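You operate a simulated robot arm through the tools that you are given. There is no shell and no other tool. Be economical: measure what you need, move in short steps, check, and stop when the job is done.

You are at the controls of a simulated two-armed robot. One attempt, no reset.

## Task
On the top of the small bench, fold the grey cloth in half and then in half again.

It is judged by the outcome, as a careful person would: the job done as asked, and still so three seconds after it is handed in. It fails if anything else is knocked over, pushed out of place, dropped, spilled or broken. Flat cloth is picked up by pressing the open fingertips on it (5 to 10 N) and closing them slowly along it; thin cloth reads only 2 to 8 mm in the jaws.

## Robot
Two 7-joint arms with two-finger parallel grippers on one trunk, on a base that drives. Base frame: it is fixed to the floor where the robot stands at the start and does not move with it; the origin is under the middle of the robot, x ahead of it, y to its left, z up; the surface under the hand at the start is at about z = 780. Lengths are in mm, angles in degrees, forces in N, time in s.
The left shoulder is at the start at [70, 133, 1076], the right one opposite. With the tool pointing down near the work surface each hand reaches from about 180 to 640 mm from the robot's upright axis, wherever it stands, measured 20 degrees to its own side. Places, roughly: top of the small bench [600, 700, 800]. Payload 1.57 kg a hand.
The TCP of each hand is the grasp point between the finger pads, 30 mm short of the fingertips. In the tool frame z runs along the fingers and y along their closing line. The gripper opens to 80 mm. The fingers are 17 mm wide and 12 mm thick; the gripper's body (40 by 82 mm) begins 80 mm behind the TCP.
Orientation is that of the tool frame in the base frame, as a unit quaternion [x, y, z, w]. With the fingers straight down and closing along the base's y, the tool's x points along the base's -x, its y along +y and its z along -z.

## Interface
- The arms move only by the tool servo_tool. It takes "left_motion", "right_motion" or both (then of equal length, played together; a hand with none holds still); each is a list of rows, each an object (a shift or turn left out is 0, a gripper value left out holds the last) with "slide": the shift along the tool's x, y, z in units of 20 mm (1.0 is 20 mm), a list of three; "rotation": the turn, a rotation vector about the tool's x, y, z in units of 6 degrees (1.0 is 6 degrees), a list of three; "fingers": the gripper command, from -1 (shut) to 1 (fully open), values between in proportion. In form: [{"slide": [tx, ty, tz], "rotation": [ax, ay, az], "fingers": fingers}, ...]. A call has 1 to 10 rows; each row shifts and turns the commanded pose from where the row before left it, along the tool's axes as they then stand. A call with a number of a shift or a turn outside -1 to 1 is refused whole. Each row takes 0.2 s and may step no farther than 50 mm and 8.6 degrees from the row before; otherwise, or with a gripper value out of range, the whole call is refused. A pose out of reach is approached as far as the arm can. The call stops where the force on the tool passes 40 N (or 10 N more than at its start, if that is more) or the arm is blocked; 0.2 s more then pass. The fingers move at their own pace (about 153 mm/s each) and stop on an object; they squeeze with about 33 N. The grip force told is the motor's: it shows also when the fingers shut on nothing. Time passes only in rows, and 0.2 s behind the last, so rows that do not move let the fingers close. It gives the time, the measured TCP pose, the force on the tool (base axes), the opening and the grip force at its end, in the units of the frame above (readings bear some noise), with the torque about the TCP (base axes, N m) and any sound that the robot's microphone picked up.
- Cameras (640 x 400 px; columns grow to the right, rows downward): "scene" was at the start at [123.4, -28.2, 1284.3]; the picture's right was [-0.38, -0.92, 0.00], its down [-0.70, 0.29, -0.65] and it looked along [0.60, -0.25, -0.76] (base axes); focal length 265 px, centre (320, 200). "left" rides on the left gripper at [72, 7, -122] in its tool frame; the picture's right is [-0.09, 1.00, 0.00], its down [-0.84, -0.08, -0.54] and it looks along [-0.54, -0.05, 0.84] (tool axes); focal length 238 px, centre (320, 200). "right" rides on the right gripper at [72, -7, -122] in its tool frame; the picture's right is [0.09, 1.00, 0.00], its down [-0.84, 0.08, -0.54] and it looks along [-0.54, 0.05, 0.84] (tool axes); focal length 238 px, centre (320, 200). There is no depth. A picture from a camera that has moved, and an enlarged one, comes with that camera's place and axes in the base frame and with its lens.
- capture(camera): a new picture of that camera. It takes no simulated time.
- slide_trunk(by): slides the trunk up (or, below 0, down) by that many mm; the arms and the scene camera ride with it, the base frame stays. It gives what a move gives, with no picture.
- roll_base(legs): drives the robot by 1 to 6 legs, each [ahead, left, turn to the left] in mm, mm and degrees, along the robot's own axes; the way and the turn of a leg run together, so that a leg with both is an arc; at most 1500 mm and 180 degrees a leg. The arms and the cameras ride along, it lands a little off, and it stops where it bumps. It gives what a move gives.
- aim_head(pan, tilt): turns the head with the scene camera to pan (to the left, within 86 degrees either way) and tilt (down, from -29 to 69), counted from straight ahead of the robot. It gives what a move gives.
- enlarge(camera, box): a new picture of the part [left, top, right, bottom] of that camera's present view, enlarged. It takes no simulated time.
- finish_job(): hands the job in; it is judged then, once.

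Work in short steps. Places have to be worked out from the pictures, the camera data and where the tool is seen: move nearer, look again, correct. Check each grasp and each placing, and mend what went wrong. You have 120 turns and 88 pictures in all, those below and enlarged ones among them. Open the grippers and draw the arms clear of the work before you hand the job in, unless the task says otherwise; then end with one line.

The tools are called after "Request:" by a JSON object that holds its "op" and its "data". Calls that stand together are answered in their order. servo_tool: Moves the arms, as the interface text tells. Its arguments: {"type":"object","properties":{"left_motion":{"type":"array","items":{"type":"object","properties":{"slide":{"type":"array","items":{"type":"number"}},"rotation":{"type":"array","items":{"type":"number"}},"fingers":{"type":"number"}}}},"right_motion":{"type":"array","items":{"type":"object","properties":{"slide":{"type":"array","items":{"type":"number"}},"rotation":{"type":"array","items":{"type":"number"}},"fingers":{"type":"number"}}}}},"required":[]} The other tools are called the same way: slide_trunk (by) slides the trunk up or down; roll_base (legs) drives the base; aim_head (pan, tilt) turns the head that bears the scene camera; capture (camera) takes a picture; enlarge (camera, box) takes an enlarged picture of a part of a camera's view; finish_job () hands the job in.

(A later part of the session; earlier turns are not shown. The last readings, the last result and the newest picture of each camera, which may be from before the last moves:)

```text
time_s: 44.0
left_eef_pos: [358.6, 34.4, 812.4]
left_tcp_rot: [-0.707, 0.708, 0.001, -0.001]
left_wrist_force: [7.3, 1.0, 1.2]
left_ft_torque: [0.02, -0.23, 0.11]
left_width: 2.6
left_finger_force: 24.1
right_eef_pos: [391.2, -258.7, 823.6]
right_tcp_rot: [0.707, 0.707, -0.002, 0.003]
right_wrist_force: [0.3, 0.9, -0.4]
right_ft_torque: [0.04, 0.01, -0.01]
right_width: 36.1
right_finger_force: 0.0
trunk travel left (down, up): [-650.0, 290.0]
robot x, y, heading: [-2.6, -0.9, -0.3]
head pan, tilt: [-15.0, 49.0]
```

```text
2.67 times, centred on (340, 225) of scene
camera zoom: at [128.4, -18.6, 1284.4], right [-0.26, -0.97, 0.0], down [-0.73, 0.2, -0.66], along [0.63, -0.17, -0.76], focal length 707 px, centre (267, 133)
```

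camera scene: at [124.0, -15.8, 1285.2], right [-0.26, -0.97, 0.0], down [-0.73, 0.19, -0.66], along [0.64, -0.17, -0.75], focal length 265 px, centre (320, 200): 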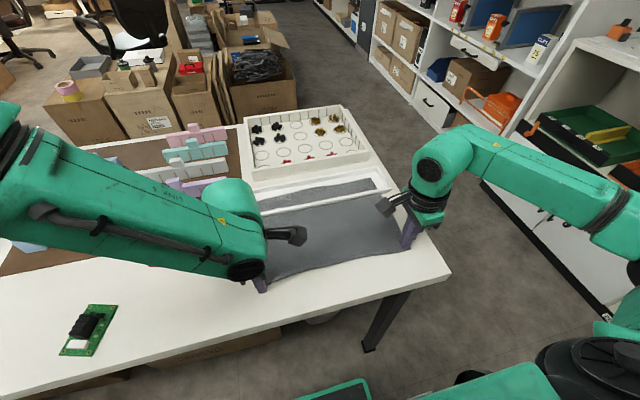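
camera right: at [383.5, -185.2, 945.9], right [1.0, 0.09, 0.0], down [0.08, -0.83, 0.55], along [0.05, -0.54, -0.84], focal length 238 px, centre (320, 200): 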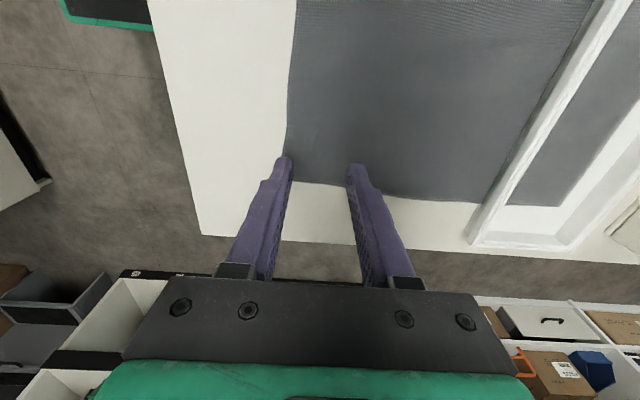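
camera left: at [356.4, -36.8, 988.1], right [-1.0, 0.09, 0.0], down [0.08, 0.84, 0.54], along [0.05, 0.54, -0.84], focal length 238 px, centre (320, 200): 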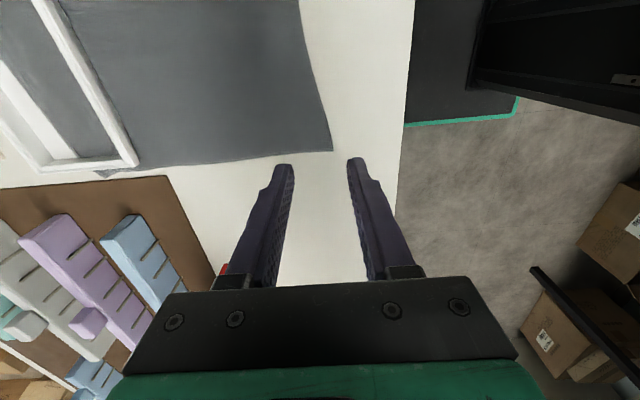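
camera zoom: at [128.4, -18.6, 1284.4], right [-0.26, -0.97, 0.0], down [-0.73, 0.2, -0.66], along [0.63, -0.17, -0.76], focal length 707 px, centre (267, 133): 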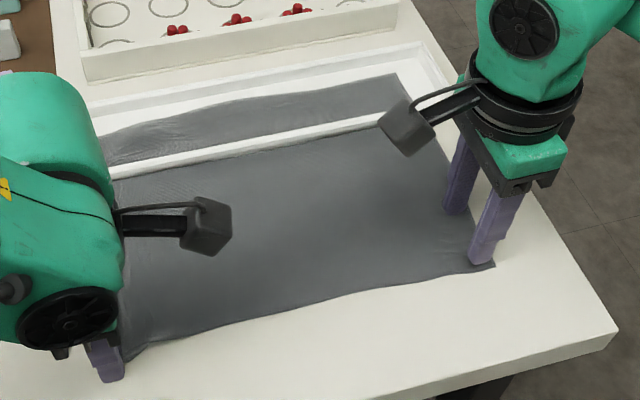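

The edge shifted a few mm but didn't buckle. Retry: wider opening, both fingers well on the cloth, lighter press (5–8 N).

Request:
{"op": "servo_tool", "data": {"right_motion": [{"slide": [0, 0.3, 0.3], "fingers": 0.0}, {"slide": [0, 0, 0.25]}, {"slide": [0, 0, 0.03]}, {}]}}

```text
time_s: 45.0
left_eef_pos: [358.7, 34.4, 811.7]
left_tcp_rot: [-0.707, 0.708, 0.001, -0.001]
left_wrist_force: [6.6, -0.4, 0.3]
left_ft_torque: [0.0, -0.2, 0.11]
left_width: 2.8
left_finger_force: 24.1
right_eef_pos: [394.7, -257.7, 813.5]
right_tcp_rot: [0.707, 0.707, -0.001, 0.003]
right_wrist_force: [-0.1, -0.3, -0.3]
right_ft_torque: [-0.02, 0.04, 0.04]
right_width: 39.8
right_finger_force: 0.0
trunk travel left (down, up): [-650.0, 290.0]
robot x, y, heading: [0.5, 1.0, -0.1]
head pan, tilt: [-15.0, 49.0]
```

Request:
{"op": "servo_tool", "data": {"right_motion": [{"slide": [0, 0, 0.05]}, {"slide": [0, 0, 0.05]}, {}, {}]}}

```text
time_s: 46.0
left_eef_pos: [358.0, 34.1, 811.5]
left_tcp_rot: [-0.707, 0.707, 0.001, -0.001]
left_wrist_force: [6.4, 0.4, 0.7]
left_ft_torque: [0.01, -0.21, 0.12]
left_width: 2.7
left_finger_force: 24.1
right_eef_pos: [397.0, -257.8, 811.7]
right_tcp_rot: [0.707, 0.707, -0.001, 0.002]
right_wrist_force: [0.0, 0.5, 0.0]
right_ft_torque: [-0.03, -0.03, -0.01]
right_width: 40.2
right_finger_force: 0.1
trunk travel left (down, up): [-650.0, 290.0]
robot x, y, heading: [0.3, 1.0, 0.2]
head pan, tilt: [-15.0, 49.0]
```

Request:
{"op": "servo_tool", "data": {"right_motion": [{"slide": [0, 0, 0.06]}, {}, {}]}}

```text
time_s: 46.8
left_eef_pos: [359.1, 33.9, 813.3]
left_tcp_rot: [-0.706, 0.708, 0.0, 0.0]
left_wrist_force: [6.5, 0.1, 1.9]
left_ft_torque: [-0.01, -0.2, 0.1]
left_width: 2.8
left_finger_force: 23.6
right_eef_pos: [396.9, -257.2, 811.2]
right_tcp_rot: [0.707, 0.707, -0.001, 0.004]
right_wrist_force: [-0.9, -0.3, 8.9]
right_ft_torque: [0.03, 0.11, -0.02]
right_width: 40.2
right_finger_force: 0.2
trunk travel left (down, up): [-650.0, 290.0]
robot x, y, heading: [0.0, 1.1, 0.1]
head pan, tilt: [-15.0, 49.0]
```

About 9 N and nearly even on both fingers. Close slowly.

Request:
{"op": "servo_tool", "data": {"right_motion": [{"fingers": -0.08}, {"fingers": -0.16}, {"fingers": -0.24}, {"fingers": -0.32}, {"fingers": -0.4}, {"fingers": -0.48}, {"fingers": -0.56}, {"fingers": -0.64}, {"fingers": -0.72}, {"fingers": -0.8}]}}

Request:
{"op": "servo_tool", "data": {"right_motion": [{"fingers": -0.88}, {"fingers": -0.94}, {"fingers": -1}, {}, {}]}}

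```text
time_s: 49.0
left_eef_pos: [359.1, 34.7, 812.5]
left_tcp_rot: [-0.707, 0.707, -0.002, 0.0]
left_wrist_force: [8.3, 0.1, 1.4]
left_ft_torque: [-0.01, -0.24, 0.13]
left_width: 2.9
left_finger_force: 24.0
right_eef_pos: [394.8, -258.1, 811.2]
right_tcp_rot: [0.707, 0.708, -0.001, 0.004]
right_wrist_force: [0.0, -0.2, 14.1]
right_ft_torque: [0.04, -0.02, -0.02]
right_width: 7.7
right_finger_force: 0.0
trunk travel left (down, up): [-650.0, 290.0]
robot x, y, heading: [-1.0, -0.9, 0.1]
head pan, tilt: [-15.0, 49.0]
```

```text
time_s: 50.1
left_eef_pos: [359.5, 34.6, 813.4]
left_tcp_rot: [-0.707, 0.707, 0.0, -0.001]
left_wrist_force: [7.7, -0.7, 0.2]
left_ft_torque: [-0.01, -0.23, 0.15]
left_width: 3.0
left_finger_force: 24.3
right_eef_pos: [395.7, -257.5, 811.7]
right_tcp_rot: [0.707, 0.707, 0.0, 0.004]
right_wrist_force: [0.7, 1.0, 14.7]
right_ft_torque: [0.06, -0.01, -0.02]
right_width: 0.1
right_finger_force: 21.8
trunk travel left (down, up): [-650.0, 290.0]
robot x, y, heading: [1.2, 3.5, 0.1]
head pan, tilt: [-15.0, 49.0]
```

Missed again. The left grip is firm, so I'll use it to start drawing the cloth out from under the rim (lifting a few mm, pulling toward me), watching the force; with the cloth slack the right corner should be easier.

Request:
{"op": "servo_tool", "data": {"left_motion": [{"slide": [0, 0, -0.2]}, {"slide": [0, 0.25, 0]}, {"slide": [0, 0.25, 0]}, {"slide": [0, 0.25, 0]}, {}], "right_motion": [{"slide": [0, 0, -0.6]}, {"slide": [0, 0, -1], "fingers": -0.1}, {"slide": [0, 0, -1]}, {}, {}]}}

Request:
{"op": "enlarge", "data": {"camera": "scene", "box": [220, 150, 460, 300]}}

```text
time_s: 51.4
left_eef_pos: [347.5, 35.6, 815.3]
left_tcp_rot: [0.708, -0.706, 0.0, 0.001]
left_wrist_force: [27.1, 0.8, 0.2]
left_ft_torque: [0.03, -0.86, 0.39]
left_width: 3.8
left_finger_force: 24.6
right_eef_pos: [399.8, -256.5, 860.7]
right_tcp_rot: [0.707, 0.708, -0.002, 0.002]
right_wrist_force: [-0.8, 0.4, 0.4]
right_ft_torque: [0.0, 0.02, -0.02]
right_width: 35.9
right_finger_force: 0.1
trunk travel left (down, up): [-650.0, 290.0]
robot x, y, heading: [-3.5, -2.3, -0.0]
head pan, tilt: [-15.0, 49.0]
```

```text
2.67 times, centred on (340, 225) of scene
camera zoom: at [133.2, -18.2, 1284.0], right [-0.26, -0.97, 0.0], down [-0.73, 0.2, -0.65], along [0.63, -0.17, -0.76], focal length 707 px, centre (267, 133)
```

zoom: 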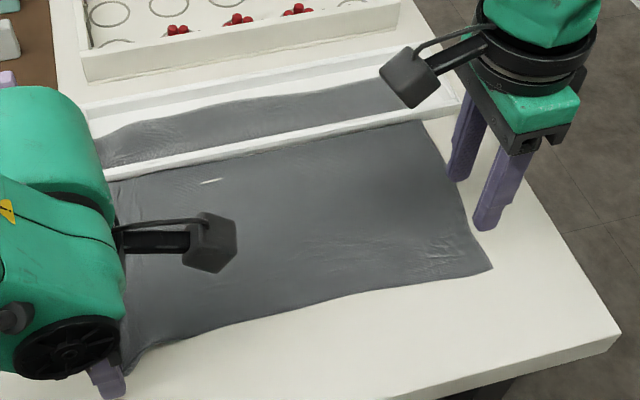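

Pulling meets 27 N, and a white mark shows up in front of the rim, so the cloth is really held. I ease the left back and bring the right camera in to look at the rim.

Request:
{"op": "servo_tool", "data": {"left_motion": [{"slide": [0, -0.4, 0]}, {"slide": [0, -0.4, 0]}, {}, {}, {}, {}], "right_motion": [{"slide": [0.8, 0.6, 0]}, {"slide": [0.8, 0.6, 0]}, {"slide": [0.8, 0.6, 0]}, {"slide": [0.8, 0.6, 0]}, {"slide": [0.8, 0.6, 0]}, {"slide": [0.8, 0.6, 0]}]}}

Request:
{"op": "capture", "data": {"camera": "right"}}

Request:
{"op": "enlarge", "data": {"camera": "scene", "box": [240, 160, 400, 260]}}

```text
time_s: 52.8
left_eef_pos: [359.0, 36.0, 815.1]
left_tcp_rot: [-0.707, 0.707, 0.001, -0.001]
left_wrist_force: [5.9, 0.7, 0.3]
left_ft_torque: [-0.03, -0.15, 0.1]
left_width: 2.7
left_finger_force: 24.7
right_eef_pos: [468.0, -161.9, 863.2]
right_tcp_rot: [0.706, 0.708, -0.002, 0.003]
right_wrist_force: [1.1, -1.0, 0.5]
right_ft_torque: [-0.01, 0.01, 0.02]
right_width: 36.1
right_finger_force: 0.0
trunk travel left (down, up): [-650.0, 290.0]
robot x, y, heading: [1.9, 0.5, 0.2]
head pan, tilt: [-15.0, 49.0]
```

```text
59 pictures are left
camera right: at [461.6, -88.0, 983.2], right [1.0, 0.09, 0.0], down [0.08, -0.83, 0.55], along [0.05, -0.55, -0.84], focal length 238 px, centre (320, 200)
```

right: 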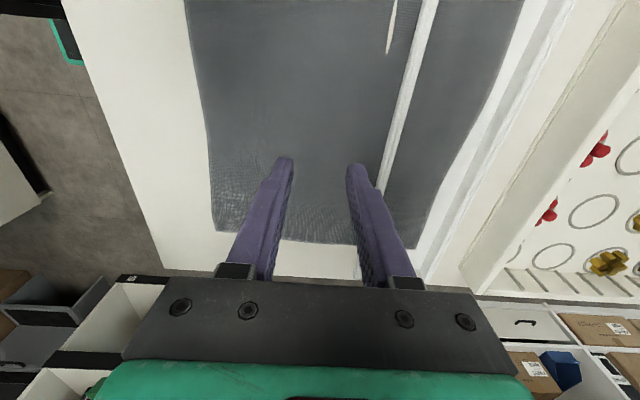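

```text
4.00 times, centred on (320, 210) of scene
camera zoom: at [128.6, -17.6, 1284.5], right [-0.26, -0.97, 0.0], down [-0.73, 0.19, -0.66], along [0.63, -0.17, -0.76], focal length 1060 px, centre (320, 160)
```

zoom: 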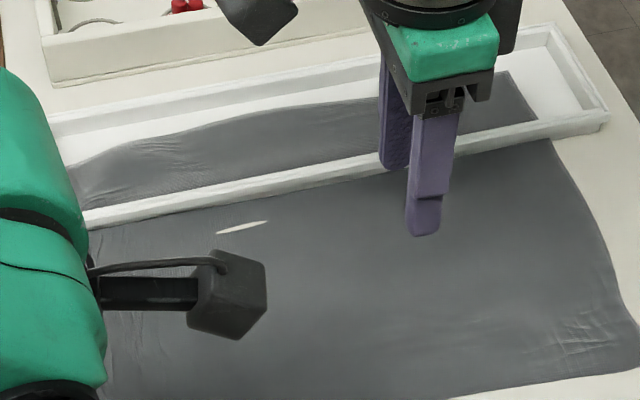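

There's a white sliver where something (the frame or table) shows through the cloth. I'll lift the held left corner up and ahead, without tension, to see how the cloth relates to the rim.

Request:
{"op": "servo_tool", "data": {"left_motion": [{"slide": [0, -0.4, -1]}, {"slide": [0, -0.6, -1]}, {"slide": [0, -0.8, -1]}, {"slide": [0, -0.8, -1]}, {"slide": [0, -1, -1]}, {"slide": [0, -1, -1]}, {}], "right_motion": [{"slide": [-1, 0, -1]}, {"slide": [-1, 0, -0.5]}, {"slide": [-1, 0, 0]}, {"slide": [-1, 0, 0]}, {"slide": [-1, 0, 0]}, {"slide": [-1, 0, 0]}, {}]}}

Request:
{"op": "enlarge", "data": {"camera": "scene", "box": [200, 120, 440, 280]}}

Request:
{"op": "capture", "data": {"camera": "right"}}

```text
time_s: 54.4
left_eef_pos: [450.7, 32.8, 935.2]
left_tcp_rot: [0.708, -0.706, 0.001, 0.0]
left_wrist_force: [-0.1, 0.3, 0.1]
left_ft_torque: [0.0, -0.01, 0.02]
left_width: 1.9
left_finger_force: 23.9
right_eef_pos: [467.4, -281.7, 895.9]
right_tcp_rot: [0.707, 0.708, -0.001, 0.004]
right_wrist_force: [0.1, 0.0, -0.4]
right_ft_torque: [0.01, 0.02, 0.02]
right_width: 35.8
right_finger_force: 0.0
trunk travel left (down, up): [-650.0, 290.0]
robot x, y, heading: [-1.2, 2.5, -0.2]
head pan, tilt: [-15.0, 49.0]
```

```text
2.50 times, centred on (320, 200) of scene
camera zoom: at [126.7, -18.1, 1284.7], right [-0.26, -0.97, 0.0], down [-0.73, 0.2, -0.66], along [0.63, -0.17, -0.75], focal length 662 px, centre (320, 200)
```

zoom: 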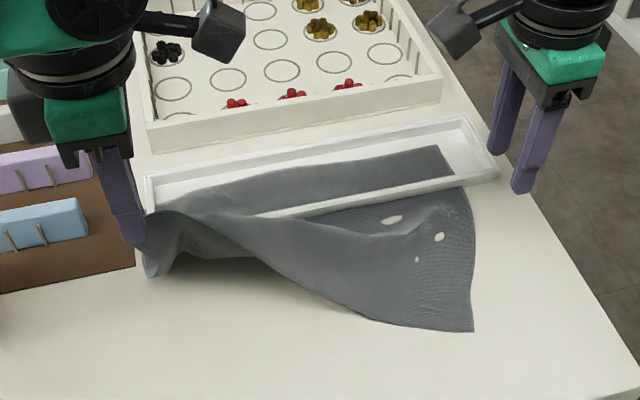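

```text
56 pictures are left
camera right: at [459.8, -207.5, 1017.4], right [1.0, 0.09, 0.0], down [0.08, -0.83, 0.55], along [0.05, -0.54, -0.84], focal length 238 px, centre (320, 200)
```

right: 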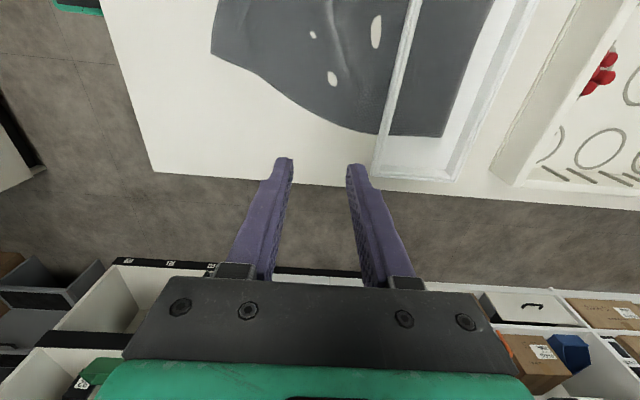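

Very useful: on the left the cloth lifted freely over the rim, so the rim merely pokes through and lifting frees it. Best plan: grip the right near corner too (now at ≈(370,−220)), lift the whole cloth off hanging from both hands, and lay it folded in front of the frame.

Request:
{"op": "servo_tool", "data": {"right_motion": [{"slide": [0.67, -0.88, 0.3]}, {"slide": [0.67, -0.88, 0.5]}, {"slide": [0.67, -0.88, 0.6]}, {"slide": [0.67, -0.88, 0.8]}, {"slide": [0.67, -0.88, 0.8]}, {}]}}

Request:
{"op": "capture", "data": {"camera": "right"}}

```text
time_s: 55.8
left_eef_pos: [449.6, 31.3, 934.3]
left_tcp_rot: [-0.707, 0.707, 0.001, 0.0]
left_wrist_force: [0.3, -0.1, 0.6]
left_ft_torque: [0.01, 0.01, 0.0]
left_width: 1.9
left_finger_force: 23.7
right_eef_pos: [381.3, -214.2, 832.3]
right_tcp_rot: [0.707, 0.707, 0.0, 0.003]
right_wrist_force: [0.1, 0.4, -0.1]
right_ft_torque: [0.0, 0.0, 0.02]
right_width: 36.1
right_finger_force: 0.1
trunk travel left (down, up): [-650.0, 290.0]
robot x, y, heading: [1.3, -1.4, 0.0]
head pan, tilt: [-15.0, 49.0]
```

```text
55 pictures are left
camera right: at [374.1, -141.8, 954.4], right [1.0, 0.09, 0.0], down [0.08, -0.83, 0.55], along [0.05, -0.54, -0.84], focal length 238 px, centre (320, 200)
```

right: 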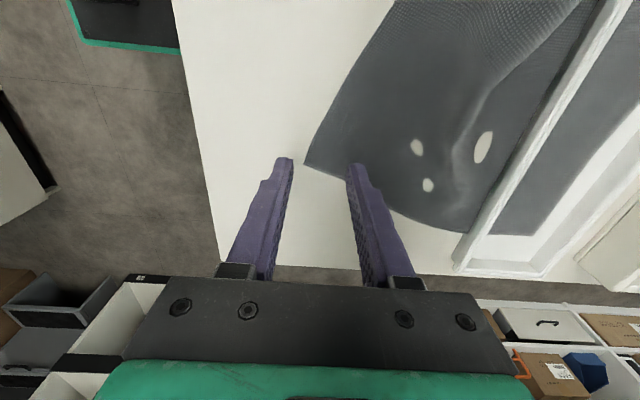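

Corner confirmed at (369,−220). Shift 5 mm inward and press.

Request:
{"op": "servo_tool", "data": {"right_motion": [{"slide": [0.25, 0, 0.5]}, {"slide": [0, 0, 0.4]}, {"slide": [0, 0, 0.1]}, {}, {}]}}

```text
time_s: 57.0
left_eef_pos: [449.1, 32.7, 934.9]
left_tcp_rot: [0.707, -0.707, 0.0, -0.001]
left_wrist_force: [0.1, 1.0, 0.6]
left_ft_torque: [0.03, 0.05, 0.0]
left_width: 1.9
left_finger_force: 23.3
right_eef_pos: [380.4, -209.2, 812.7]
right_tcp_rot: [0.707, 0.707, 0.0, 0.004]
right_wrist_force: [0.3, 1.4, 0.0]
right_ft_torque: [-0.01, 0.02, -0.02]
right_width: 36.1
right_finger_force: 0.0
trunk travel left (down, up): [-650.0, 290.0]
robot x, y, heading: [-3.1, 0.9, 0.1]
head pan, tilt: [-15.0, 49.0]
```

Request:
{"op": "servo_tool", "data": {"right_motion": [{"slide": [0, 0, 0.05], "rotation": [0.06, 0, 0]}, {"slide": [0, 0, 0.05]}, {}, {}]}}

```text
time_s: 58.0
left_eef_pos: [448.5, 32.7, 934.5]
left_tcp_rot: [-0.707, 0.707, 0.001, 0.0]
left_wrist_force: [-0.2, -0.2, -0.8]
left_ft_torque: [0.01, 0.0, 0.0]
left_width: 1.7
left_finger_force: 23.4
right_eef_pos: [379.4, -209.0, 811.6]
right_tcp_rot: [0.707, 0.707, -0.002, 0.001]
right_wrist_force: [-0.2, -0.9, 4.3]
right_ft_torque: [-0.06, -0.07, -0.01]
right_width: 36.6
right_finger_force: 0.1
trunk travel left (down, up): [-650.0, 290.0]
robot x, y, heading: [2.9, 0.1, 0.1]
head pan, tilt: [-15.0, 49.0]
```

Light contact on the inner finger (4 N); add ~0.6 mm and close slowly.

Request:
{"op": "servo_tool", "data": {"right_motion": [{"slide": [0, 0, 0.03]}, {"fingers": -0.2}, {"fingers": -0.3}, {"fingers": -0.4}, {"fingers": -0.5}, {"fingers": -0.6}, {"fingers": -0.7}, {"fingers": -0.8}, {"fingers": -0.9}, {"fingers": -1}]}}

Request:
{"op": "servo_tool", "data": {"right_motion": [{}, {}]}}

```text
time_s: 60.1
left_eef_pos: [450.0, 32.9, 935.1]
left_tcp_rot: [-0.707, 0.707, -0.002, 0.0]
left_wrist_force: [0.9, 0.2, -1.3]
left_ft_torque: [0.01, -0.01, -0.04]
left_width: 2.1
left_finger_force: 23.7
right_eef_pos: [379.0, -208.4, 812.2]
right_tcp_rot: [0.707, 0.707, -0.002, 0.003]
right_wrist_force: [3.2, -1.3, 18.3]
right_ft_torque: [0.07, -0.19, 0.04]
right_width: 1.7
right_finger_force: 24.0
trunk travel left (down, up): [-650.0, 290.0]
robot x, y, heading: [-0.5, 4.0, 0.0]
head pan, tilt: [-15.0, 49.0]
```

```text
time_s: 60.8
left_eef_pos: [449.1, 32.0, 934.6]
left_tcp_rot: [0.708, -0.706, 0.001, 0.0]
left_wrist_force: [0.6, 0.3, -0.8]
left_ft_torque: [-0.02, -0.03, -0.02]
left_width: 2.2
left_finger_force: 23.4
right_eef_pos: [378.8, -207.4, 812.4]
right_tcp_rot: [0.707, 0.707, -0.003, 0.003]
right_wrist_force: [4.4, -0.7, 19.7]
right_ft_torque: [0.01, -0.22, -0.02]
right_width: 2.0
right_finger_force: 23.9
trunk travel left (down, up): [-650.0, 290.0]
robot x, y, heading: [-0.4, -2.1, 0.0]
head pan, tilt: [-15.0, 49.0]
```

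Right now holds cloth too (2.0 mm). Lift it to match the left and spread gently.

Request:
{"op": "servo_tool", "data": {"right_motion": [{"slide": [0, 0, -1]}, {"slide": [-0.2, 0.5, -1]}, {"slide": [-0.3, 0.7, -1]}, {"slide": [-0.4, 0.8, -1]}, {"slide": [-0.5, 0.8, -1]}, {"slide": [-0.5, 0.7, -1]}, {}]}}

Request:
{"op": "capture", "data": {"camera": "scene"}}

```text
time_s: 62.4
left_eef_pos: [449.7, 32.5, 934.2]
left_tcp_rot: [0.708, -0.707, 0.001, -0.001]
left_wrist_force: [-0.7, 0.3, -0.6]
left_ft_torque: [0.03, 0.02, -0.01]
left_width: 1.8
left_finger_force: 23.9
right_eef_pos: [449.2, -246.9, 931.1]
right_tcp_rot: [0.707, 0.708, -0.003, 0.001]
right_wrist_force: [0.9, -0.9, 0.8]
right_ft_torque: [-0.01, -0.01, -0.03]
right_width: 1.9
right_finger_force: 23.9
trunk travel left (down, up): [-650.0, 290.0]
robot x, y, heading: [0.0, -1.3, -0.0]
head pan, tilt: [-15.0, 49.0]
```

```text
54 pictures are left
camera scene: at [126.7, -18.5, 1284.7], right [-0.26, -0.97, 0.0], down [-0.73, 0.2, -0.66], along [0.63, -0.17, -0.75], focal length 265 px, centre (320, 200)
```

scene: 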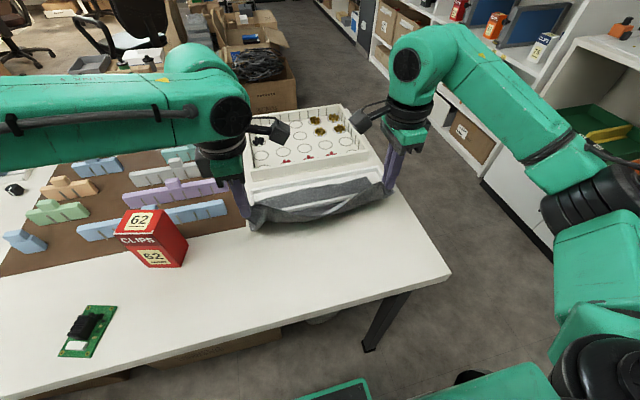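

Both corners held and the sheet hangs between. Now raise straight above the far part so the cloth lifts off the frame vertically, spreading slightly.

Request:
{"op": "servo_tool", "data": {"left_motion": [{"slide": [0, -0.75, -0.8]}, {"slide": [0, -0.75, -0.9]}, {"slide": [0, -0.75, -1]}, {"slide": [0, -0.75, -1]}, {"slide": [0, -0.75, -1]}, {"slide": [0, -0.5, -1]}, {"slide": [0, 0, -1]}, {"slide": [0, 0, -1]}, {}], "right_motion": [{"slide": [-0.1, 0.75, -0.8]}, {"slide": [-0.1, 0.75, -0.9]}, {"slide": [-0.1, 0.75, -1]}, {"slide": [-0.1, 0.75, -1]}, {"slide": [-0.1, 0.75, -1]}, {"slide": [-0.1, 0.5, -1]}, {"slide": [-0.1, 0, -1]}, {"slide": [-0.1, 0, -1]}, {}]}}

Request:
{"op": "capture", "data": {"camera": "scene"}}

```text
time_s: 64.3
left_eef_pos: [537.5, 32.0, 1088.9]
left_tcp_rot: [0.707, -0.707, -0.001, 0.001]
left_wrist_force: [0.3, 0.3, -0.6]
left_ft_torque: [0.0, 0.01, 0.01]
left_width: 0.0
left_finger_force: 21.6
right_eef_pos: [534.8, -261.5, 1083.5]
right_tcp_rot: [0.708, 0.707, -0.003, 0.001]
right_wrist_force: [0.7, 0.6, -0.4]
right_ft_torque: [0.01, 0.02, -0.02]
right_width: 0.1
right_finger_force: 21.0
trunk travel left (down, up): [-650.0, 290.0]
robot x, y, heading: [-1.8, 1.5, 0.0]
head pan, tilt: [-15.0, 49.0]
```

```text
53 pictures are left
camera scene: at [128.9, -18.9, 1284.5], right [-0.26, -0.97, 0.0], down [-0.73, 0.2, -0.65], along [0.63, -0.17, -0.76], focal length 265 px, centre (320, 200)
```

scene: 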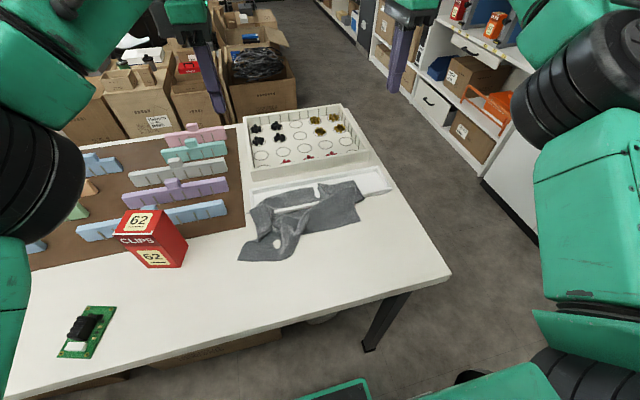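

The cloth slipped from both hands and fell crumpled over the rim. I'll look closely before re-picking.

Request:
{"op": "enlarge", "data": {"camera": "scene", "box": [220, 160, 400, 280]}}

Request:
{"op": "capture", "data": {"camera": "left"}}

```text
3.33 times, centred on (310, 220) of scene
camera zoom: at [128.9, -18.9, 1284.5], right [-0.26, -0.97, 0.0], down [-0.73, 0.2, -0.65], along [0.63, -0.17, -0.76], focal length 883 px, centre (353, 133)
```

zoom: 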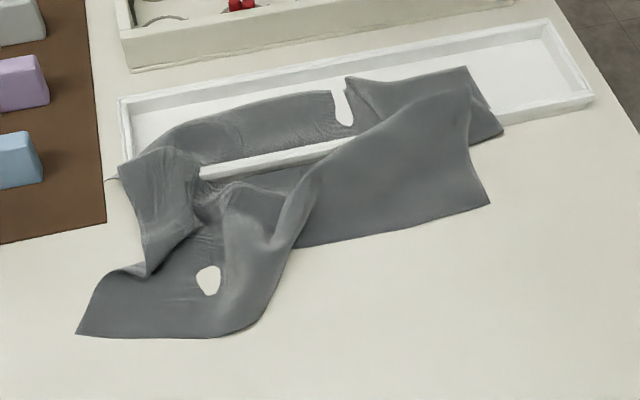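

```text
51 pictures are left
camera left: at [532.6, -38.0, 1209.9], right [-1.0, 0.09, 0.0], down [0.08, 0.84, 0.54], along [0.05, 0.54, -0.84], focal length 238 px, centre (320, 200)
```

left: 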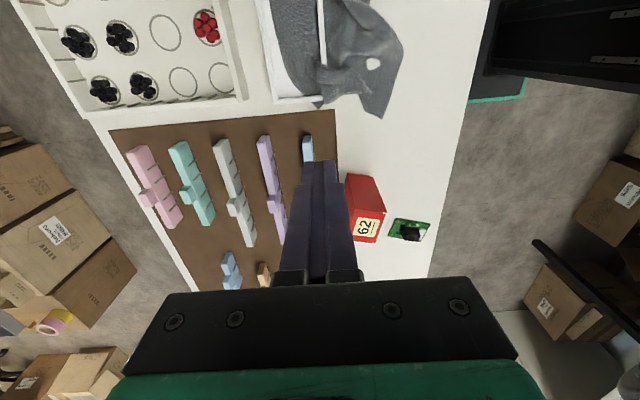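

Request:
{"op": "enlarge", "data": {"camera": "left", "box": [240, 0, 430, 125]}}

Request:
{"op": "capture", "data": {"camera": "right"}}

```text
3.20 times, centred on (335, 62) of left
camera zoom: at [532.6, -38.0, 1209.9], right [-1.0, 0.09, 0.0], down [0.08, 0.84, 0.54], along [0.05, 0.54, -0.84], focal length 763 px, centre (272, 640)
```

zoom: 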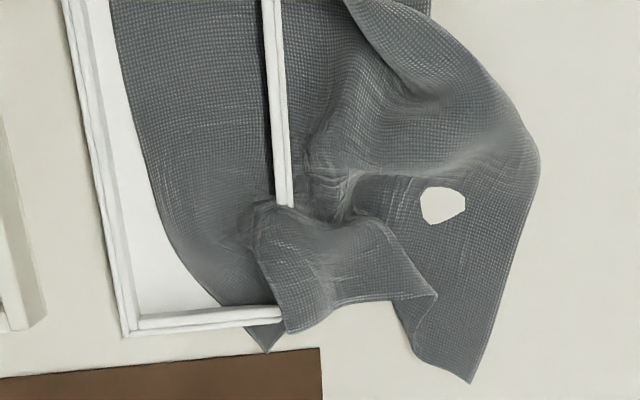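

```text
49 pictures are left
camera right: at [528.4, -189.1, 1205.7], right [1.0, 0.09, 0.0], down [0.08, -0.83, 0.55], along [0.05, -0.54, -0.84], focal length 238 px, centre (320, 200)
```

right: 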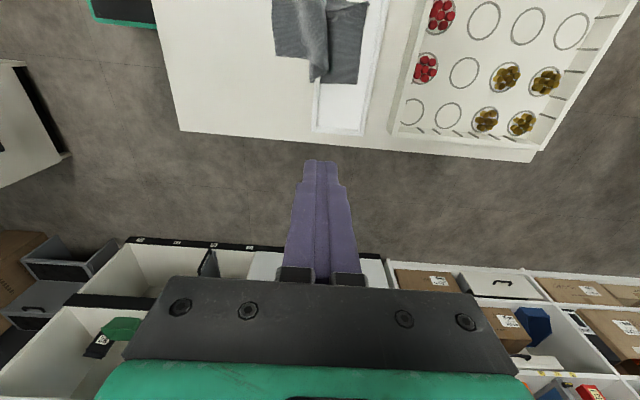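

The walls really do poke through the weave, and where the cloth was lifted it came free. So: pinch the raised pucker right beside the rim (≈(500,−20)) with the left hand and lift it slowly off. Moving the left above it, open.

Request:
{"op": "servo_tool", "data": {"left_motion": [{"slide": [0.27, 0.19, 1], "fingers": 0.2}, {"slide": [0.27, 0.19, 1]}, {"slide": [0.27, 0.19, 1]}, {"slide": [0.27, 0.19, 1]}, {"slide": [0.27, 0.19, 1]}, {"slide": [0.27, 0.19, 1]}, {"slide": [0.27, 0.19, 1]}, {"slide": [0.27, 0.19, 1]}, {"slide": [0.27, 0.19, 1]}, {"slide": [0.27, 0.19, 1]}]}}

Request:
{"op": "capture", "data": {"camera": "left"}}

Request:
{"op": "enlarge", "data": {"camera": "scene", "box": [220, 150, 400, 270]}}

```text
time_s: 66.5
left_eef_pos: [497.8, -18.2, 888.3]
left_tcp_rot: [0.708, -0.706, 0.0, 0.0]
left_wrist_force: [0.3, 0.5, 0.7]
left_ft_torque: [-0.01, 0.0, 0.0]
left_width: 48.2
left_finger_force: 0.1
right_eef_pos: [532.6, -261.6, 1084.8]
right_tcp_rot: [0.707, 0.707, -0.002, 0.001]
right_wrist_force: [-0.5, 0.0, 0.4]
right_ft_torque: [-0.01, -0.01, 0.05]
right_width: 0.1
right_finger_force: 21.2
trunk travel left (down, up): [-650.0, 290.0]
robot x, y, heading: [0.5, -3.0, -0.3]
head pan, tilt: [-15.0, 49.0]
```

```text
48 pictures are left
camera left: at [492.3, -88.3, 1010.4], right [-1.0, 0.09, 0.0], down [0.08, 0.84, 0.54], along [0.05, 0.54, -0.84], focal length 238 px, centre (320, 200)
```

left: 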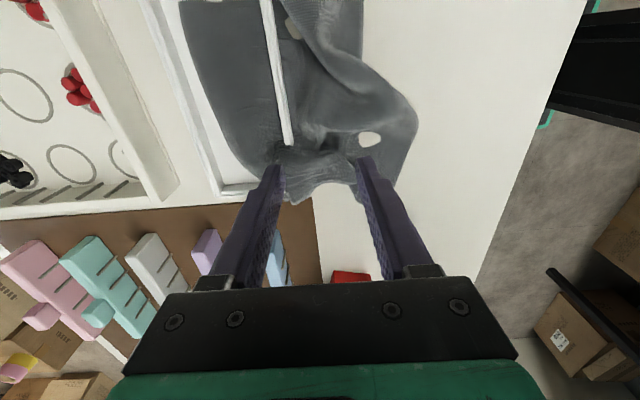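

```text
3.33 times, centred on (310, 210) of scene
camera zoom: at [127.1, -18.6, 1284.7], right [-0.26, -0.97, 0.0], down [-0.73, 0.2, -0.66], along [0.63, -0.17, -0.76], focal length 883 px, centre (353, 167)
```

zoom: 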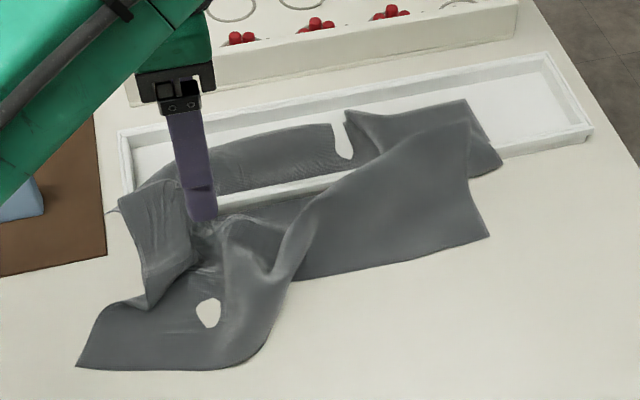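

The inner finger would hit the rim at this opening, so I narrow to ~30 mm, shift 6 mm toward me, and descend onto the pucker.

Request:
{"op": "servo_tool", "data": {"left_motion": [{"slide": [0, 0.3, 0.6], "fingers": -0.25}, {"slide": [0, 0, 0.8]}, {"slide": [0, 0, 0.8]}, {"slide": [0, 0, 0.8]}, {"slide": [0, 0, 0.6]}, {"slide": [0, 0, 0.15]}, {}]}}

```text
time_s: 68.2
left_eef_pos: [493.2, -20.2, 816.2]
left_tcp_rot: [0.707, -0.707, 0.0, 0.0]
left_wrist_force: [-0.5, -0.7, 0.5]
left_ft_torque: [0.0, -0.04, -0.01]
left_width: 30.2
left_finger_force: 0.7
right_eef_pos: [532.5, -261.7, 1085.7]
right_tcp_rot: [0.707, 0.707, -0.003, 0.001]
right_wrist_force: [-0.6, 0.6, 0.6]
right_ft_torque: [0.02, -0.02, -0.07]
right_width: 0.4
right_finger_force: 20.7
trunk travel left (down, up): [-650.0, 290.0]
robot x, y, heading: [2.3, 1.1, 0.1]
head pan, tilt: [-15.0, 49.0]
```

Request:
{"op": "servo_tool", "data": {"left_motion": [{"slide": [0, 0, 0.12]}, {"slide": [0, 0, 0.08]}, {"fingers": -0.35}, {"fingers": -0.45}, {"fingers": -0.55}, {"fingers": -0.65}, {"fingers": -0.75}, {"fingers": -0.85}, {"fingers": -1}, {}]}}

Request:
{"op": "capture", "data": {"camera": "left"}}

```text
time_s: 70.3
left_eef_pos: [491.7, -19.6, 810.6]
left_tcp_rot: [0.707, -0.707, 0.001, 0.0]
left_wrist_force: [1.0, 0.7, 6.7]
left_ft_torque: [0.02, -0.08, 0.03]
left_width: 2.1
left_finger_force: 23.7
right_eef_pos: [532.0, -260.1, 1085.8]
right_tcp_rot: [0.707, 0.707, -0.003, 0.002]
right_wrist_force: [0.0, 0.8, -0.9]
right_ft_torque: [-0.02, 0.0, 0.0]
right_width: 0.0
right_finger_force: 21.2
trunk travel left (down, up): [-650.0, 290.0]
robot x, y, heading: [0.4, -0.8, -0.1]
head pan, tilt: [-15.0, 49.0]
```

```text
46 pictures are left
camera left: at [486.0, -90.3, 932.7], right [-1.0, 0.09, 0.0], down [0.08, 0.84, 0.54], along [0.05, 0.54, -0.84], focal length 238 px, centre (320, 200)
```

left: 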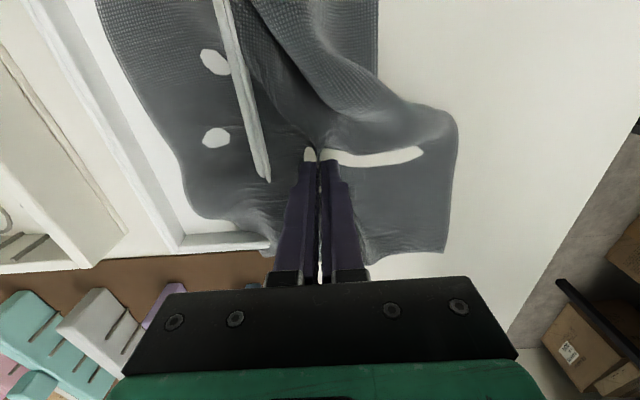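

Gripped (2.1 mm). Lift slowly 50 mm, moving slightly ahead over the rim so it peels upward.

Request:
{"op": "servo_tool", "data": {"left_motion": [{"slide": [0, -0.1, -0.4]}, {"slide": [0, -0.3, -0.4]}, {"slide": [0, -0.3, -0.4]}, {"slide": [0, -0.3, -0.4]}, {"slide": [0, -0.3, -0.4]}, {"slide": [0, -0.3, -0.4]}, {}]}}

Request:
{"op": "enlarge", "data": {"camera": "scene", "box": [220, 150, 400, 270]}}

```text
time_s: 72.0
left_eef_pos: [523.8, -21.2, 859.2]
left_tcp_rot: [-0.707, 0.707, 0.0, -0.001]
left_wrist_force: [-0.4, -0.1, -3.2]
left_ft_torque: [0.05, 0.06, -0.03]
left_width: 1.6
left_finger_force: 23.0
right_eef_pos: [532.9, -261.3, 1084.7]
right_tcp_rot: [0.708, 0.707, -0.003, 0.001]
right_wrist_force: [0.1, -0.5, -0.6]
right_ft_torque: [0.02, 0.0, -0.01]
right_width: 0.1
right_finger_force: 20.8
trunk travel left (down, up): [-650.0, 290.0]
robot x, y, heading: [1.3, 2.5, -0.1]
head pan, tilt: [-15.0, 49.0]
```

```text
3.33 times, centred on (310, 210) of scene
camera zoom: at [127.1, -18.5, 1284.6], right [-0.26, -0.97, 0.0], down [-0.73, 0.2, -0.66], along [0.63, -0.17, -0.76], focal length 883 px, centre (353, 167)
```

zoom: 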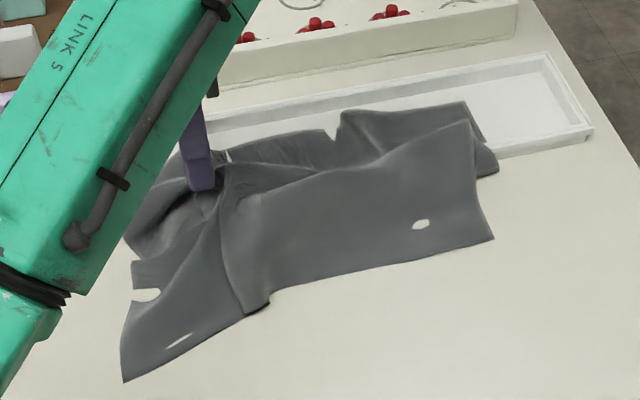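

The cloth is coming off the rim. Continue lifting slowly.

Request:
{"op": "servo_tool", "data": {"left_motion": [{"slide": [0, -0.1, -0.4]}, {"slide": [0, -0.1, -0.4]}, {"slide": [0, -0.1, -0.4]}, {"slide": [0, 0, -0.4]}, {"slide": [0, 0, -0.4]}, {"slide": [0, 0, -0.4]}, {"slide": [0, 0, -0.4]}, {"slide": [0, 0, -0.4]}, {"slide": [0, 0, -0.4]}, {"slide": [0, 0, -0.4]}]}}

Request:
{"op": "enlarge", "data": {"camera": "scene", "box": [200, 130, 400, 270]}}

```text
time_s: 74.2
left_eef_pos: [530.0, -18.8, 939.8]
left_tcp_rot: [0.708, -0.706, 0.0, 0.0]
left_wrist_force: [-0.1, -0.4, 0.2]
left_ft_torque: [0.03, 0.01, -0.03]
left_width: 0.2
left_finger_force: 21.7
right_eef_pos: [532.7, -260.5, 1085.4]
right_tcp_rot: [0.707, 0.707, -0.003, 0.001]
right_wrist_force: [-0.5, 0.7, -0.9]
right_ft_torque: [0.01, -0.01, -0.01]
right_width: 0.0
right_finger_force: 20.8
trunk travel left (down, up): [-650.0, 290.0]
robot x, y, heading: [-1.1, -3.0, 0.1]
head pan, tilt: [-15.0, 49.0]
```

```text
2.86 times, centred on (300, 200) of scene
camera zoom: at [126.7, -18.3, 1284.7], right [-0.26, -0.97, 0.0], down [-0.73, 0.2, -0.66], along [0.63, -0.17, -0.75], focal length 757 px, centre (377, 200)
```

zoom: 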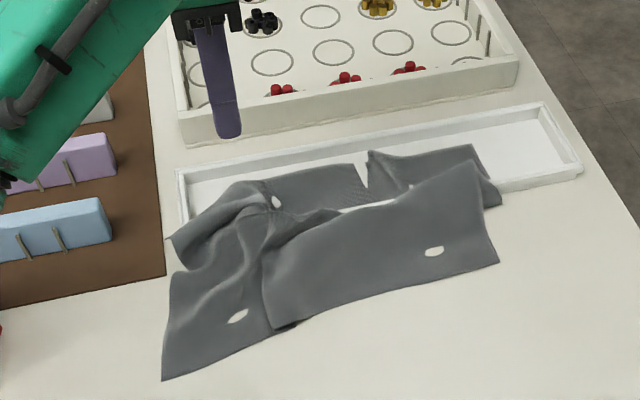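

It slipped out, but nearly all the cloth now lies over the rim. I'll re-grip with both hands on the loose folds just in front of the rim (left ≈(492,0), right ≈(492,−190)) and draw it toward me low.

Request:
{"op": "servo_tool", "data": {"left_motion": [{"slide": [-0.095, 0.19, 0.4], "fingers": 0}, {"slide": [-0.095, 0.19, 0.4]}, {"slide": [-0.095, 0.19, 0.4]}, {"slide": [-0.095, 0.19, 0.4]}, {"slide": [-0.095, 0.19, 0.4]}, {"slide": [-0.095, 0.19, 0.4]}, {"slide": [-0.095, 0.19, 0.4]}, {"slide": [-0.095, 0.19, 0.4]}, {"slide": [-0.095, 0.19, 0.4]}, {"slide": [-0.095, 0.19, 0.4]}], "right_motion": [{"slide": [0.355, -0.2, 1], "fingers": 0}, {"slide": [0.355, -0.2, 1]}, {"slide": [0.355, -0.2, 1]}, {"slide": [0.355, -0.2, 1]}, {"slide": [0.355, -0.2, 1]}, {"slide": [0.355, -0.2, 1]}, {"slide": [0.355, -0.2, 1]}, {"slide": [0.355, -0.2, 1]}, {"slide": [0.355, -0.2, 1]}, {"slide": [0.355, -0.2, 1]}]}}

Request:
{"op": "capture", "data": {"camera": "right"}}

Request:
{"op": "capture", "data": {"camera": "left"}}

```text
time_s: 76.3
left_eef_pos: [491.6, -0.6, 859.4]
left_tcp_rot: [0.708, -0.707, 0.0, -0.001]
left_wrist_force: [0.0, 0.1, -0.2]
left_ft_torque: [0.02, -0.02, 0.0]
left_width: 40.2
left_finger_force: 0.0
right_eef_pos: [494.5, -192.8, 884.5]
right_tcp_rot: [0.707, 0.707, -0.002, 0.002]
right_wrist_force: [0.7, 0.1, 0.6]
right_ft_torque: [0.01, -0.01, -0.02]
right_width: 40.0
right_finger_force: 0.0
trunk travel left (down, up): [-650.0, 290.0]
robot x, y, heading: [-3.9, 5.6, -0.0]
head pan, tilt: [-15.0, 49.0]
```

```text
43 pictures are left
camera right: at [489.0, -119.9, 1005.7], right [1.0, 0.09, 0.0], down [0.08, -0.83, 0.55], along [0.05, -0.54, -0.84], focal length 238 px, centre (320, 200)
```

right: 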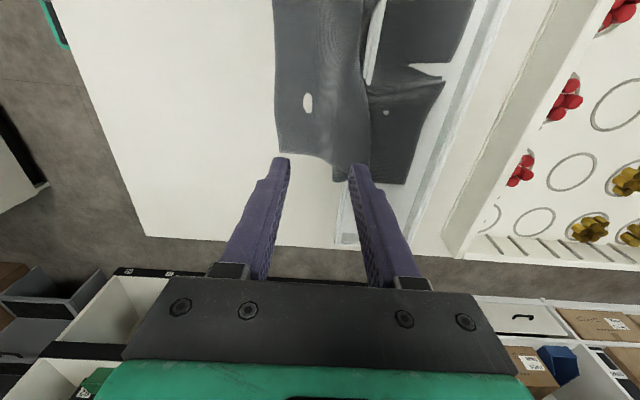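

```text
42 pictures are left
camera left: at [485.9, -71.0, 980.4], right [-1.0, 0.09, 0.0], down [0.08, 0.84, 0.54], along [0.05, 0.54, -0.84], focal length 238 px, centre (320, 200)
```

left: 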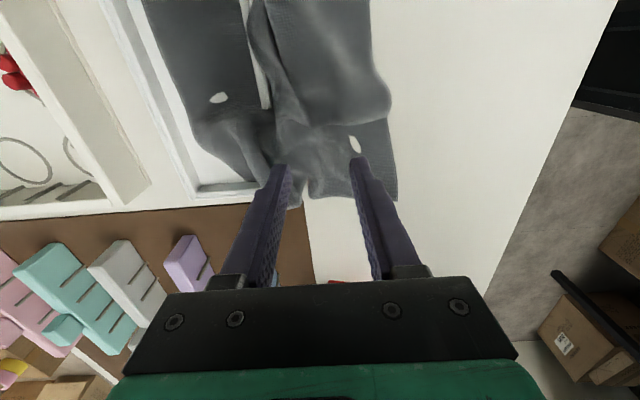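

Adjust: right 13 mm inward, left 8 mm toward the folds, then descend both.

Request:
{"op": "servo_tool", "data": {"left_motion": [{"slide": [0.4, 0.1, 0]}, {"slide": [0, 0, 0.5]}, {"slide": [0, 0, 0.6]}, {"slide": [0, 0, 0.6]}, {"slide": [0, 0, 0.4]}, {"slide": [0, 0, 0.2]}, {}], "right_motion": [{"slide": [0.65, -0.1, 0.7]}, {"slide": [0, 0, 0.7]}, {"slide": [0, 0, 0.7]}, {"slide": [0, 0, 0.7]}, {"slide": [0, 0, 0.6]}, {"slide": [0, 0, 0.2]}, {}]}}

```text
time_s: 76.8
left_eef_pos: [490.3, -2.0, 852.4]
left_tcp_rot: [0.711, -0.703, -0.009, -0.001]
left_wrist_force: [-0.8, 2.7, -1.6]
left_ft_torque: [-0.3, -0.09, -0.07]
left_width: 40.0
left_finger_force: 0.1
right_eef_pos: [494.9, -186.9, 869.2]
right_tcp_rot: [0.712, 0.702, 0.0, 0.002]
right_wrist_force: [1.3, -3.2, 1.4]
right_ft_torque: [0.37, 0.08, -0.05]
right_width: 39.7
right_finger_force: 0.1
trunk travel left (down, up): [-650.0, 290.0]
robot x, y, heading: [4.0, -3.0, 0.1]
head pan, tilt: [-15.0, 49.0]
stopped in row 2 (left hand): the force on the tool passed its limit at 46 N (the readings are from after the stop); the commanded pose is now the measured one
```

The two wrist cameras touched each other. I back the hands apart (left +10 mm, right −6 mm) to keep 205 mm between them, then descend.

Request:
{"op": "servo_tool", "data": {"left_motion": [{"slide": [-0.6, 0, 0]}, {"slide": [0, 0, 0.5]}, {"slide": [0, 0, 0.6]}, {"slide": [0, 0, 0.5]}, {"slide": [0, 0, 0.3]}, {}], "right_motion": [{"slide": [-0.3, -0.15, 0.4]}, {"slide": [0, 0, 0.7]}, {"slide": [0, 0, 0.7]}, {"slide": [0, 0, 0.6]}, {"slide": [0, 0, 0.3]}, {}]}}

```text
time_s: 78.2
left_eef_pos: [488.1, 10.9, 816.4]
left_tcp_rot: [0.711, -0.703, -0.008, -0.002]
left_wrist_force: [-1.2, 1.3, 1.6]
left_ft_torque: [0.04, -0.02, 0.04]
left_width: 39.1
left_finger_force: 0.1
right_eef_pos: [491.8, -193.1, 816.0]
right_tcp_rot: [0.712, 0.702, 0.0, 0.004]
right_wrist_force: [-1.5, -0.8, 0.5]
right_ft_torque: [-0.01, 0.0, -0.02]
right_width: 39.0
right_finger_force: 0.2
trunk travel left (down, up): [-650.0, 290.0]
robot x, y, heading: [-1.3, -0.1, 0.2]
head pan, tilt: [-15.0, 49.0]
```

Request:
{"op": "servo_tool", "data": {"left_motion": [{"slide": [0, 0, 0.12]}, {"slide": [0, 0, 0.12]}, {"fingers": -0.15}, {"fingers": -0.3}, {"fingers": -0.45}, {"fingers": -0.6}, {"fingers": -0.7}, {"fingers": -0.85}, {"fingers": -1}, {}], "right_motion": [{"slide": [0, 0, 0.12]}, {"slide": [0, 0, 0.12]}, {"fingers": -0.15}, {"fingers": -0.3}, {"fingers": -0.45}, {"fingers": -0.6}, {"fingers": -0.7}, {"fingers": -0.85}, {"fingers": -1}, {}]}}

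Request:
{"op": "enlarge", "data": {"camera": "scene", "box": [220, 150, 400, 270]}}

```text
time_s: 80.4
left_eef_pos: [487.5, 10.7, 812.0]
left_tcp_rot: [0.711, -0.703, -0.006, -0.002]
left_wrist_force: [1.2, -1.6, 13.9]
left_ft_torque: [0.06, -0.03, -0.03]
left_width: 2.4
left_finger_force: 23.8
right_eef_pos: [491.1, -192.1, 812.2]
right_tcp_rot: [0.713, 0.701, 0.0, 0.005]
right_wrist_force: [1.6, -1.0, 9.9]
right_ft_torque: [-0.04, -0.15, 0.02]
right_width: 0.3
right_finger_force: 21.2
trunk travel left (down, up): [-650.0, 290.0]
robot x, y, heading: [1.2, 2.3, -0.0]
head pan, tilt: [-15.0, 49.0]
```

```text
3.33 times, centred on (310, 210) of scene
camera zoom: at [123.5, -17.9, 1285.1], right [-0.26, -0.97, 0.0], down [-0.73, 0.2, -0.66], along [0.64, -0.17, -0.75], focal length 883 px, centre (353, 167)
```

zoom: 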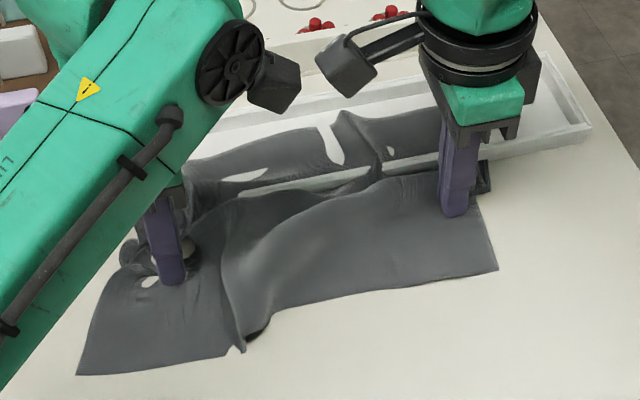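

Left holds (2.4 mm), right missed. Raise the right out, and draw the left up and toward me slowly.

Request:
{"op": "servo_tool", "data": {"left_motion": [{"slide": [0, 0, -0.4]}, {"slide": [0, 0, -0.4]}, {"slide": [0, 0, -0.4]}, {"slide": [0, 0, -0.4]}, {"slide": [0, 0.2, -0.4]}, {"slide": [0, 0.4, -0.3]}, {"slide": [0, 0.4, -0.2]}, {"slide": [0, 0.4, 0]}, {"slide": [0, 0.4, 0]}, {}], "right_motion": [{"slide": [0, 0, -0.8]}, {"slide": [-0.5, 0, -1]}, {"slide": [-1, 0, -1]}, {"slide": [-1, 0, -1]}, {"slide": [-1, 0, 0], "fingers": 0}, {}, {}, {}, {}, {}]}}

Request:
{"op": "enlarge", "data": {"camera": "scene", "box": [220, 150, 400, 270]}}

```text
time_s: 82.6
left_eef_pos: [453.8, 9.2, 861.1]
left_tcp_rot: [0.711, -0.703, -0.008, -0.001]
left_wrist_force: [-0.2, -0.4, 0.6]
left_ft_torque: [-0.03, -0.01, -0.03]
left_width: 2.2
left_finger_force: 24.0
right_eef_pos: [492.2, -260.7, 886.7]
right_tcp_rot: [0.712, 0.702, -0.001, 0.003]
right_wrist_force: [0.4, -0.1, 0.6]
right_ft_torque: [-0.01, 0.0, 0.04]
right_width: 40.1
right_finger_force: 0.1
trunk travel left (down, up): [-650.0, 290.0]
robot x, y, heading: [-2.5, 2.0, -0.2]
head pan, tilt: [-15.0, 49.0]
```

```text
3.33 times, centred on (310, 210) of scene
camera zoom: at [127.0, -18.6, 1284.7], right [-0.26, -0.97, 0.0], down [-0.73, 0.2, -0.66], along [0.63, -0.17, -0.75], focal length 883 px, centre (353, 167)
```

zoom: 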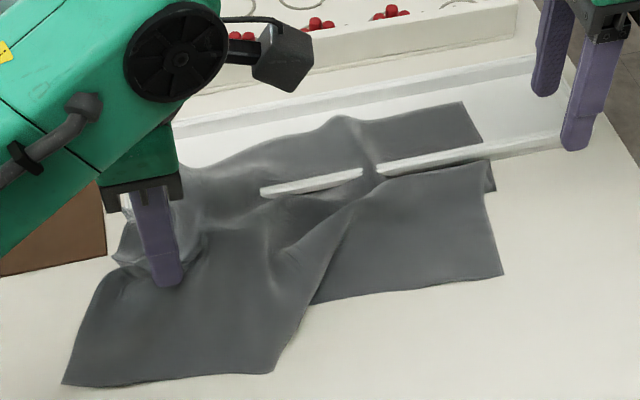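

Still held, force near zero. Keep lifting gently to peel the rest off the rim.

Request:
{"op": "servo_tool", "data": {"left_motion": [{"slide": [0.2, 0, -0.3]}, {"slide": [0.2, 0, -0.3]}, {"slide": [0.2, 0, -0.3]}, {"slide": [0.2, 0, -0.3]}, {"slide": [0.2, 0, -0.3]}, {"slide": [0.2, 0, -0.3]}, {"slide": [0.2, 0, -0.3]}, {}]}}

Request:
{"op": "enlarge", "data": {"camera": "scene", "box": [220, 150, 400, 270]}}

```text
time_s: 84.4
left_eef_pos: [457.0, -17.6, 903.3]
left_tcp_rot: [0.711, -0.703, -0.007, -0.001]
left_wrist_force: [3.5, 1.5, -4.6]
left_ft_torque: [0.17, -0.05, 0.07]
left_width: 2.3
left_finger_force: 24.2
right_eef_pos: [491.4, -259.9, 884.9]
right_tcp_rot: [0.712, 0.702, -0.001, 0.002]
right_wrist_force: [-0.3, -0.3, -1.2]
right_ft_torque: [-0.03, -0.02, 0.0]
right_width: 39.9
right_finger_force: 0.1
trunk travel left (down, up): [-650.0, 290.0]
robot x, y, heading: [4.1, 0.7, 0.1]
head pan, tilt: [-15.0, 49.0]
```

```text
3.33 times, centred on (310, 210) of scene
camera zoom: at [128.3, -17.8, 1284.5], right [-0.26, -0.97, 0.0], down [-0.73, 0.19, -0.66], along [0.63, -0.17, -0.76], focal length 883 px, centre (353, 167)
```

zoom: 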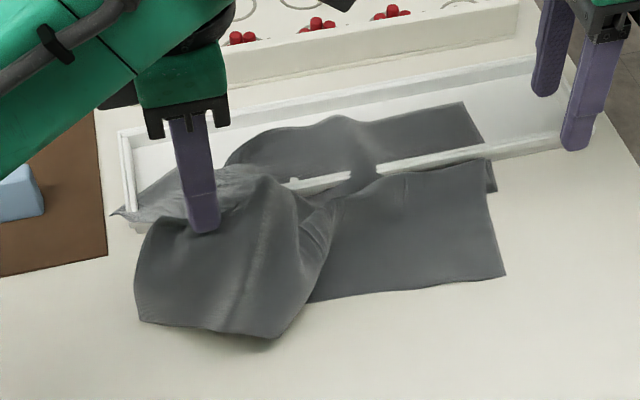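

Tension 6 N and holding. I shift the lift point over the still-caught section (right hand moves aside first).

Request:
{"op": "servo_tool", "data": {"left_motion": [{}, {}, {"slide": [0.25, -0.3, 0]}, {"slide": [0.3, -0.4, 0]}, {"slide": [0.3, -0.4, -0.1]}, {"slide": [0.3, -0.4, -0.1]}, {"slide": [0.3, -0.4, -0.2]}, {"slide": [0.3, -0.4, -0.3]}, {"slide": [0.2, -0.2, -0.3]}, {}], "right_motion": [{"slide": [-1, 0, -0.5]}, {"slide": [-1, 0, -0.5]}, {"slide": [-1, -0.5, 0]}, {"slide": [-0.5, -0.5, 0]}, {}, {}, {}, {}, {}, {}]}}

Request:
{"op": "enlarge", "data": {"camera": "scene", "box": [220, 150, 400, 270]}}

```text
time_s: 86.6
left_eef_pos: [509.2, -55.0, 919.4]
left_tcp_rot: [0.712, -0.702, -0.008, 0.0]
left_wrist_force: [2.8, 10.8, -13.6]
left_ft_torque: [0.27, -0.1, -0.01]
left_width: 2.1
left_finger_force: 22.8
right_eef_pos: [473.2, -330.6, 906.6]
right_tcp_rot: [0.713, 0.702, -0.002, 0.003]
right_wrist_force: [-0.2, 0.7, 0.2]
right_ft_torque: [0.01, 0.01, 0.0]
right_width: 39.8
right_finger_force: 0.1
trunk travel left (down, up): [-650.0, 290.0]
robot x, y, heading: [-1.3, -0.5, 0.0]
head pan, tilt: [-15.0, 49.0]
```

```text
3.33 times, centred on (310, 210) of scene
camera zoom: at [129.7, -15.5, 1284.3], right [-0.26, -0.97, 0.0], down [-0.73, 0.19, -0.65], along [0.63, -0.17, -0.76], focal length 883 px, centre (353, 167)
```

zoom: 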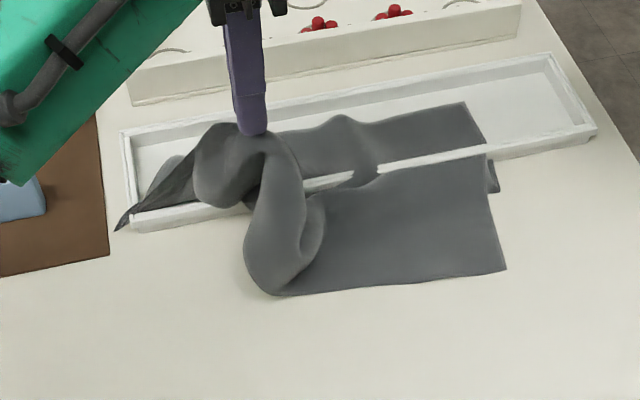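

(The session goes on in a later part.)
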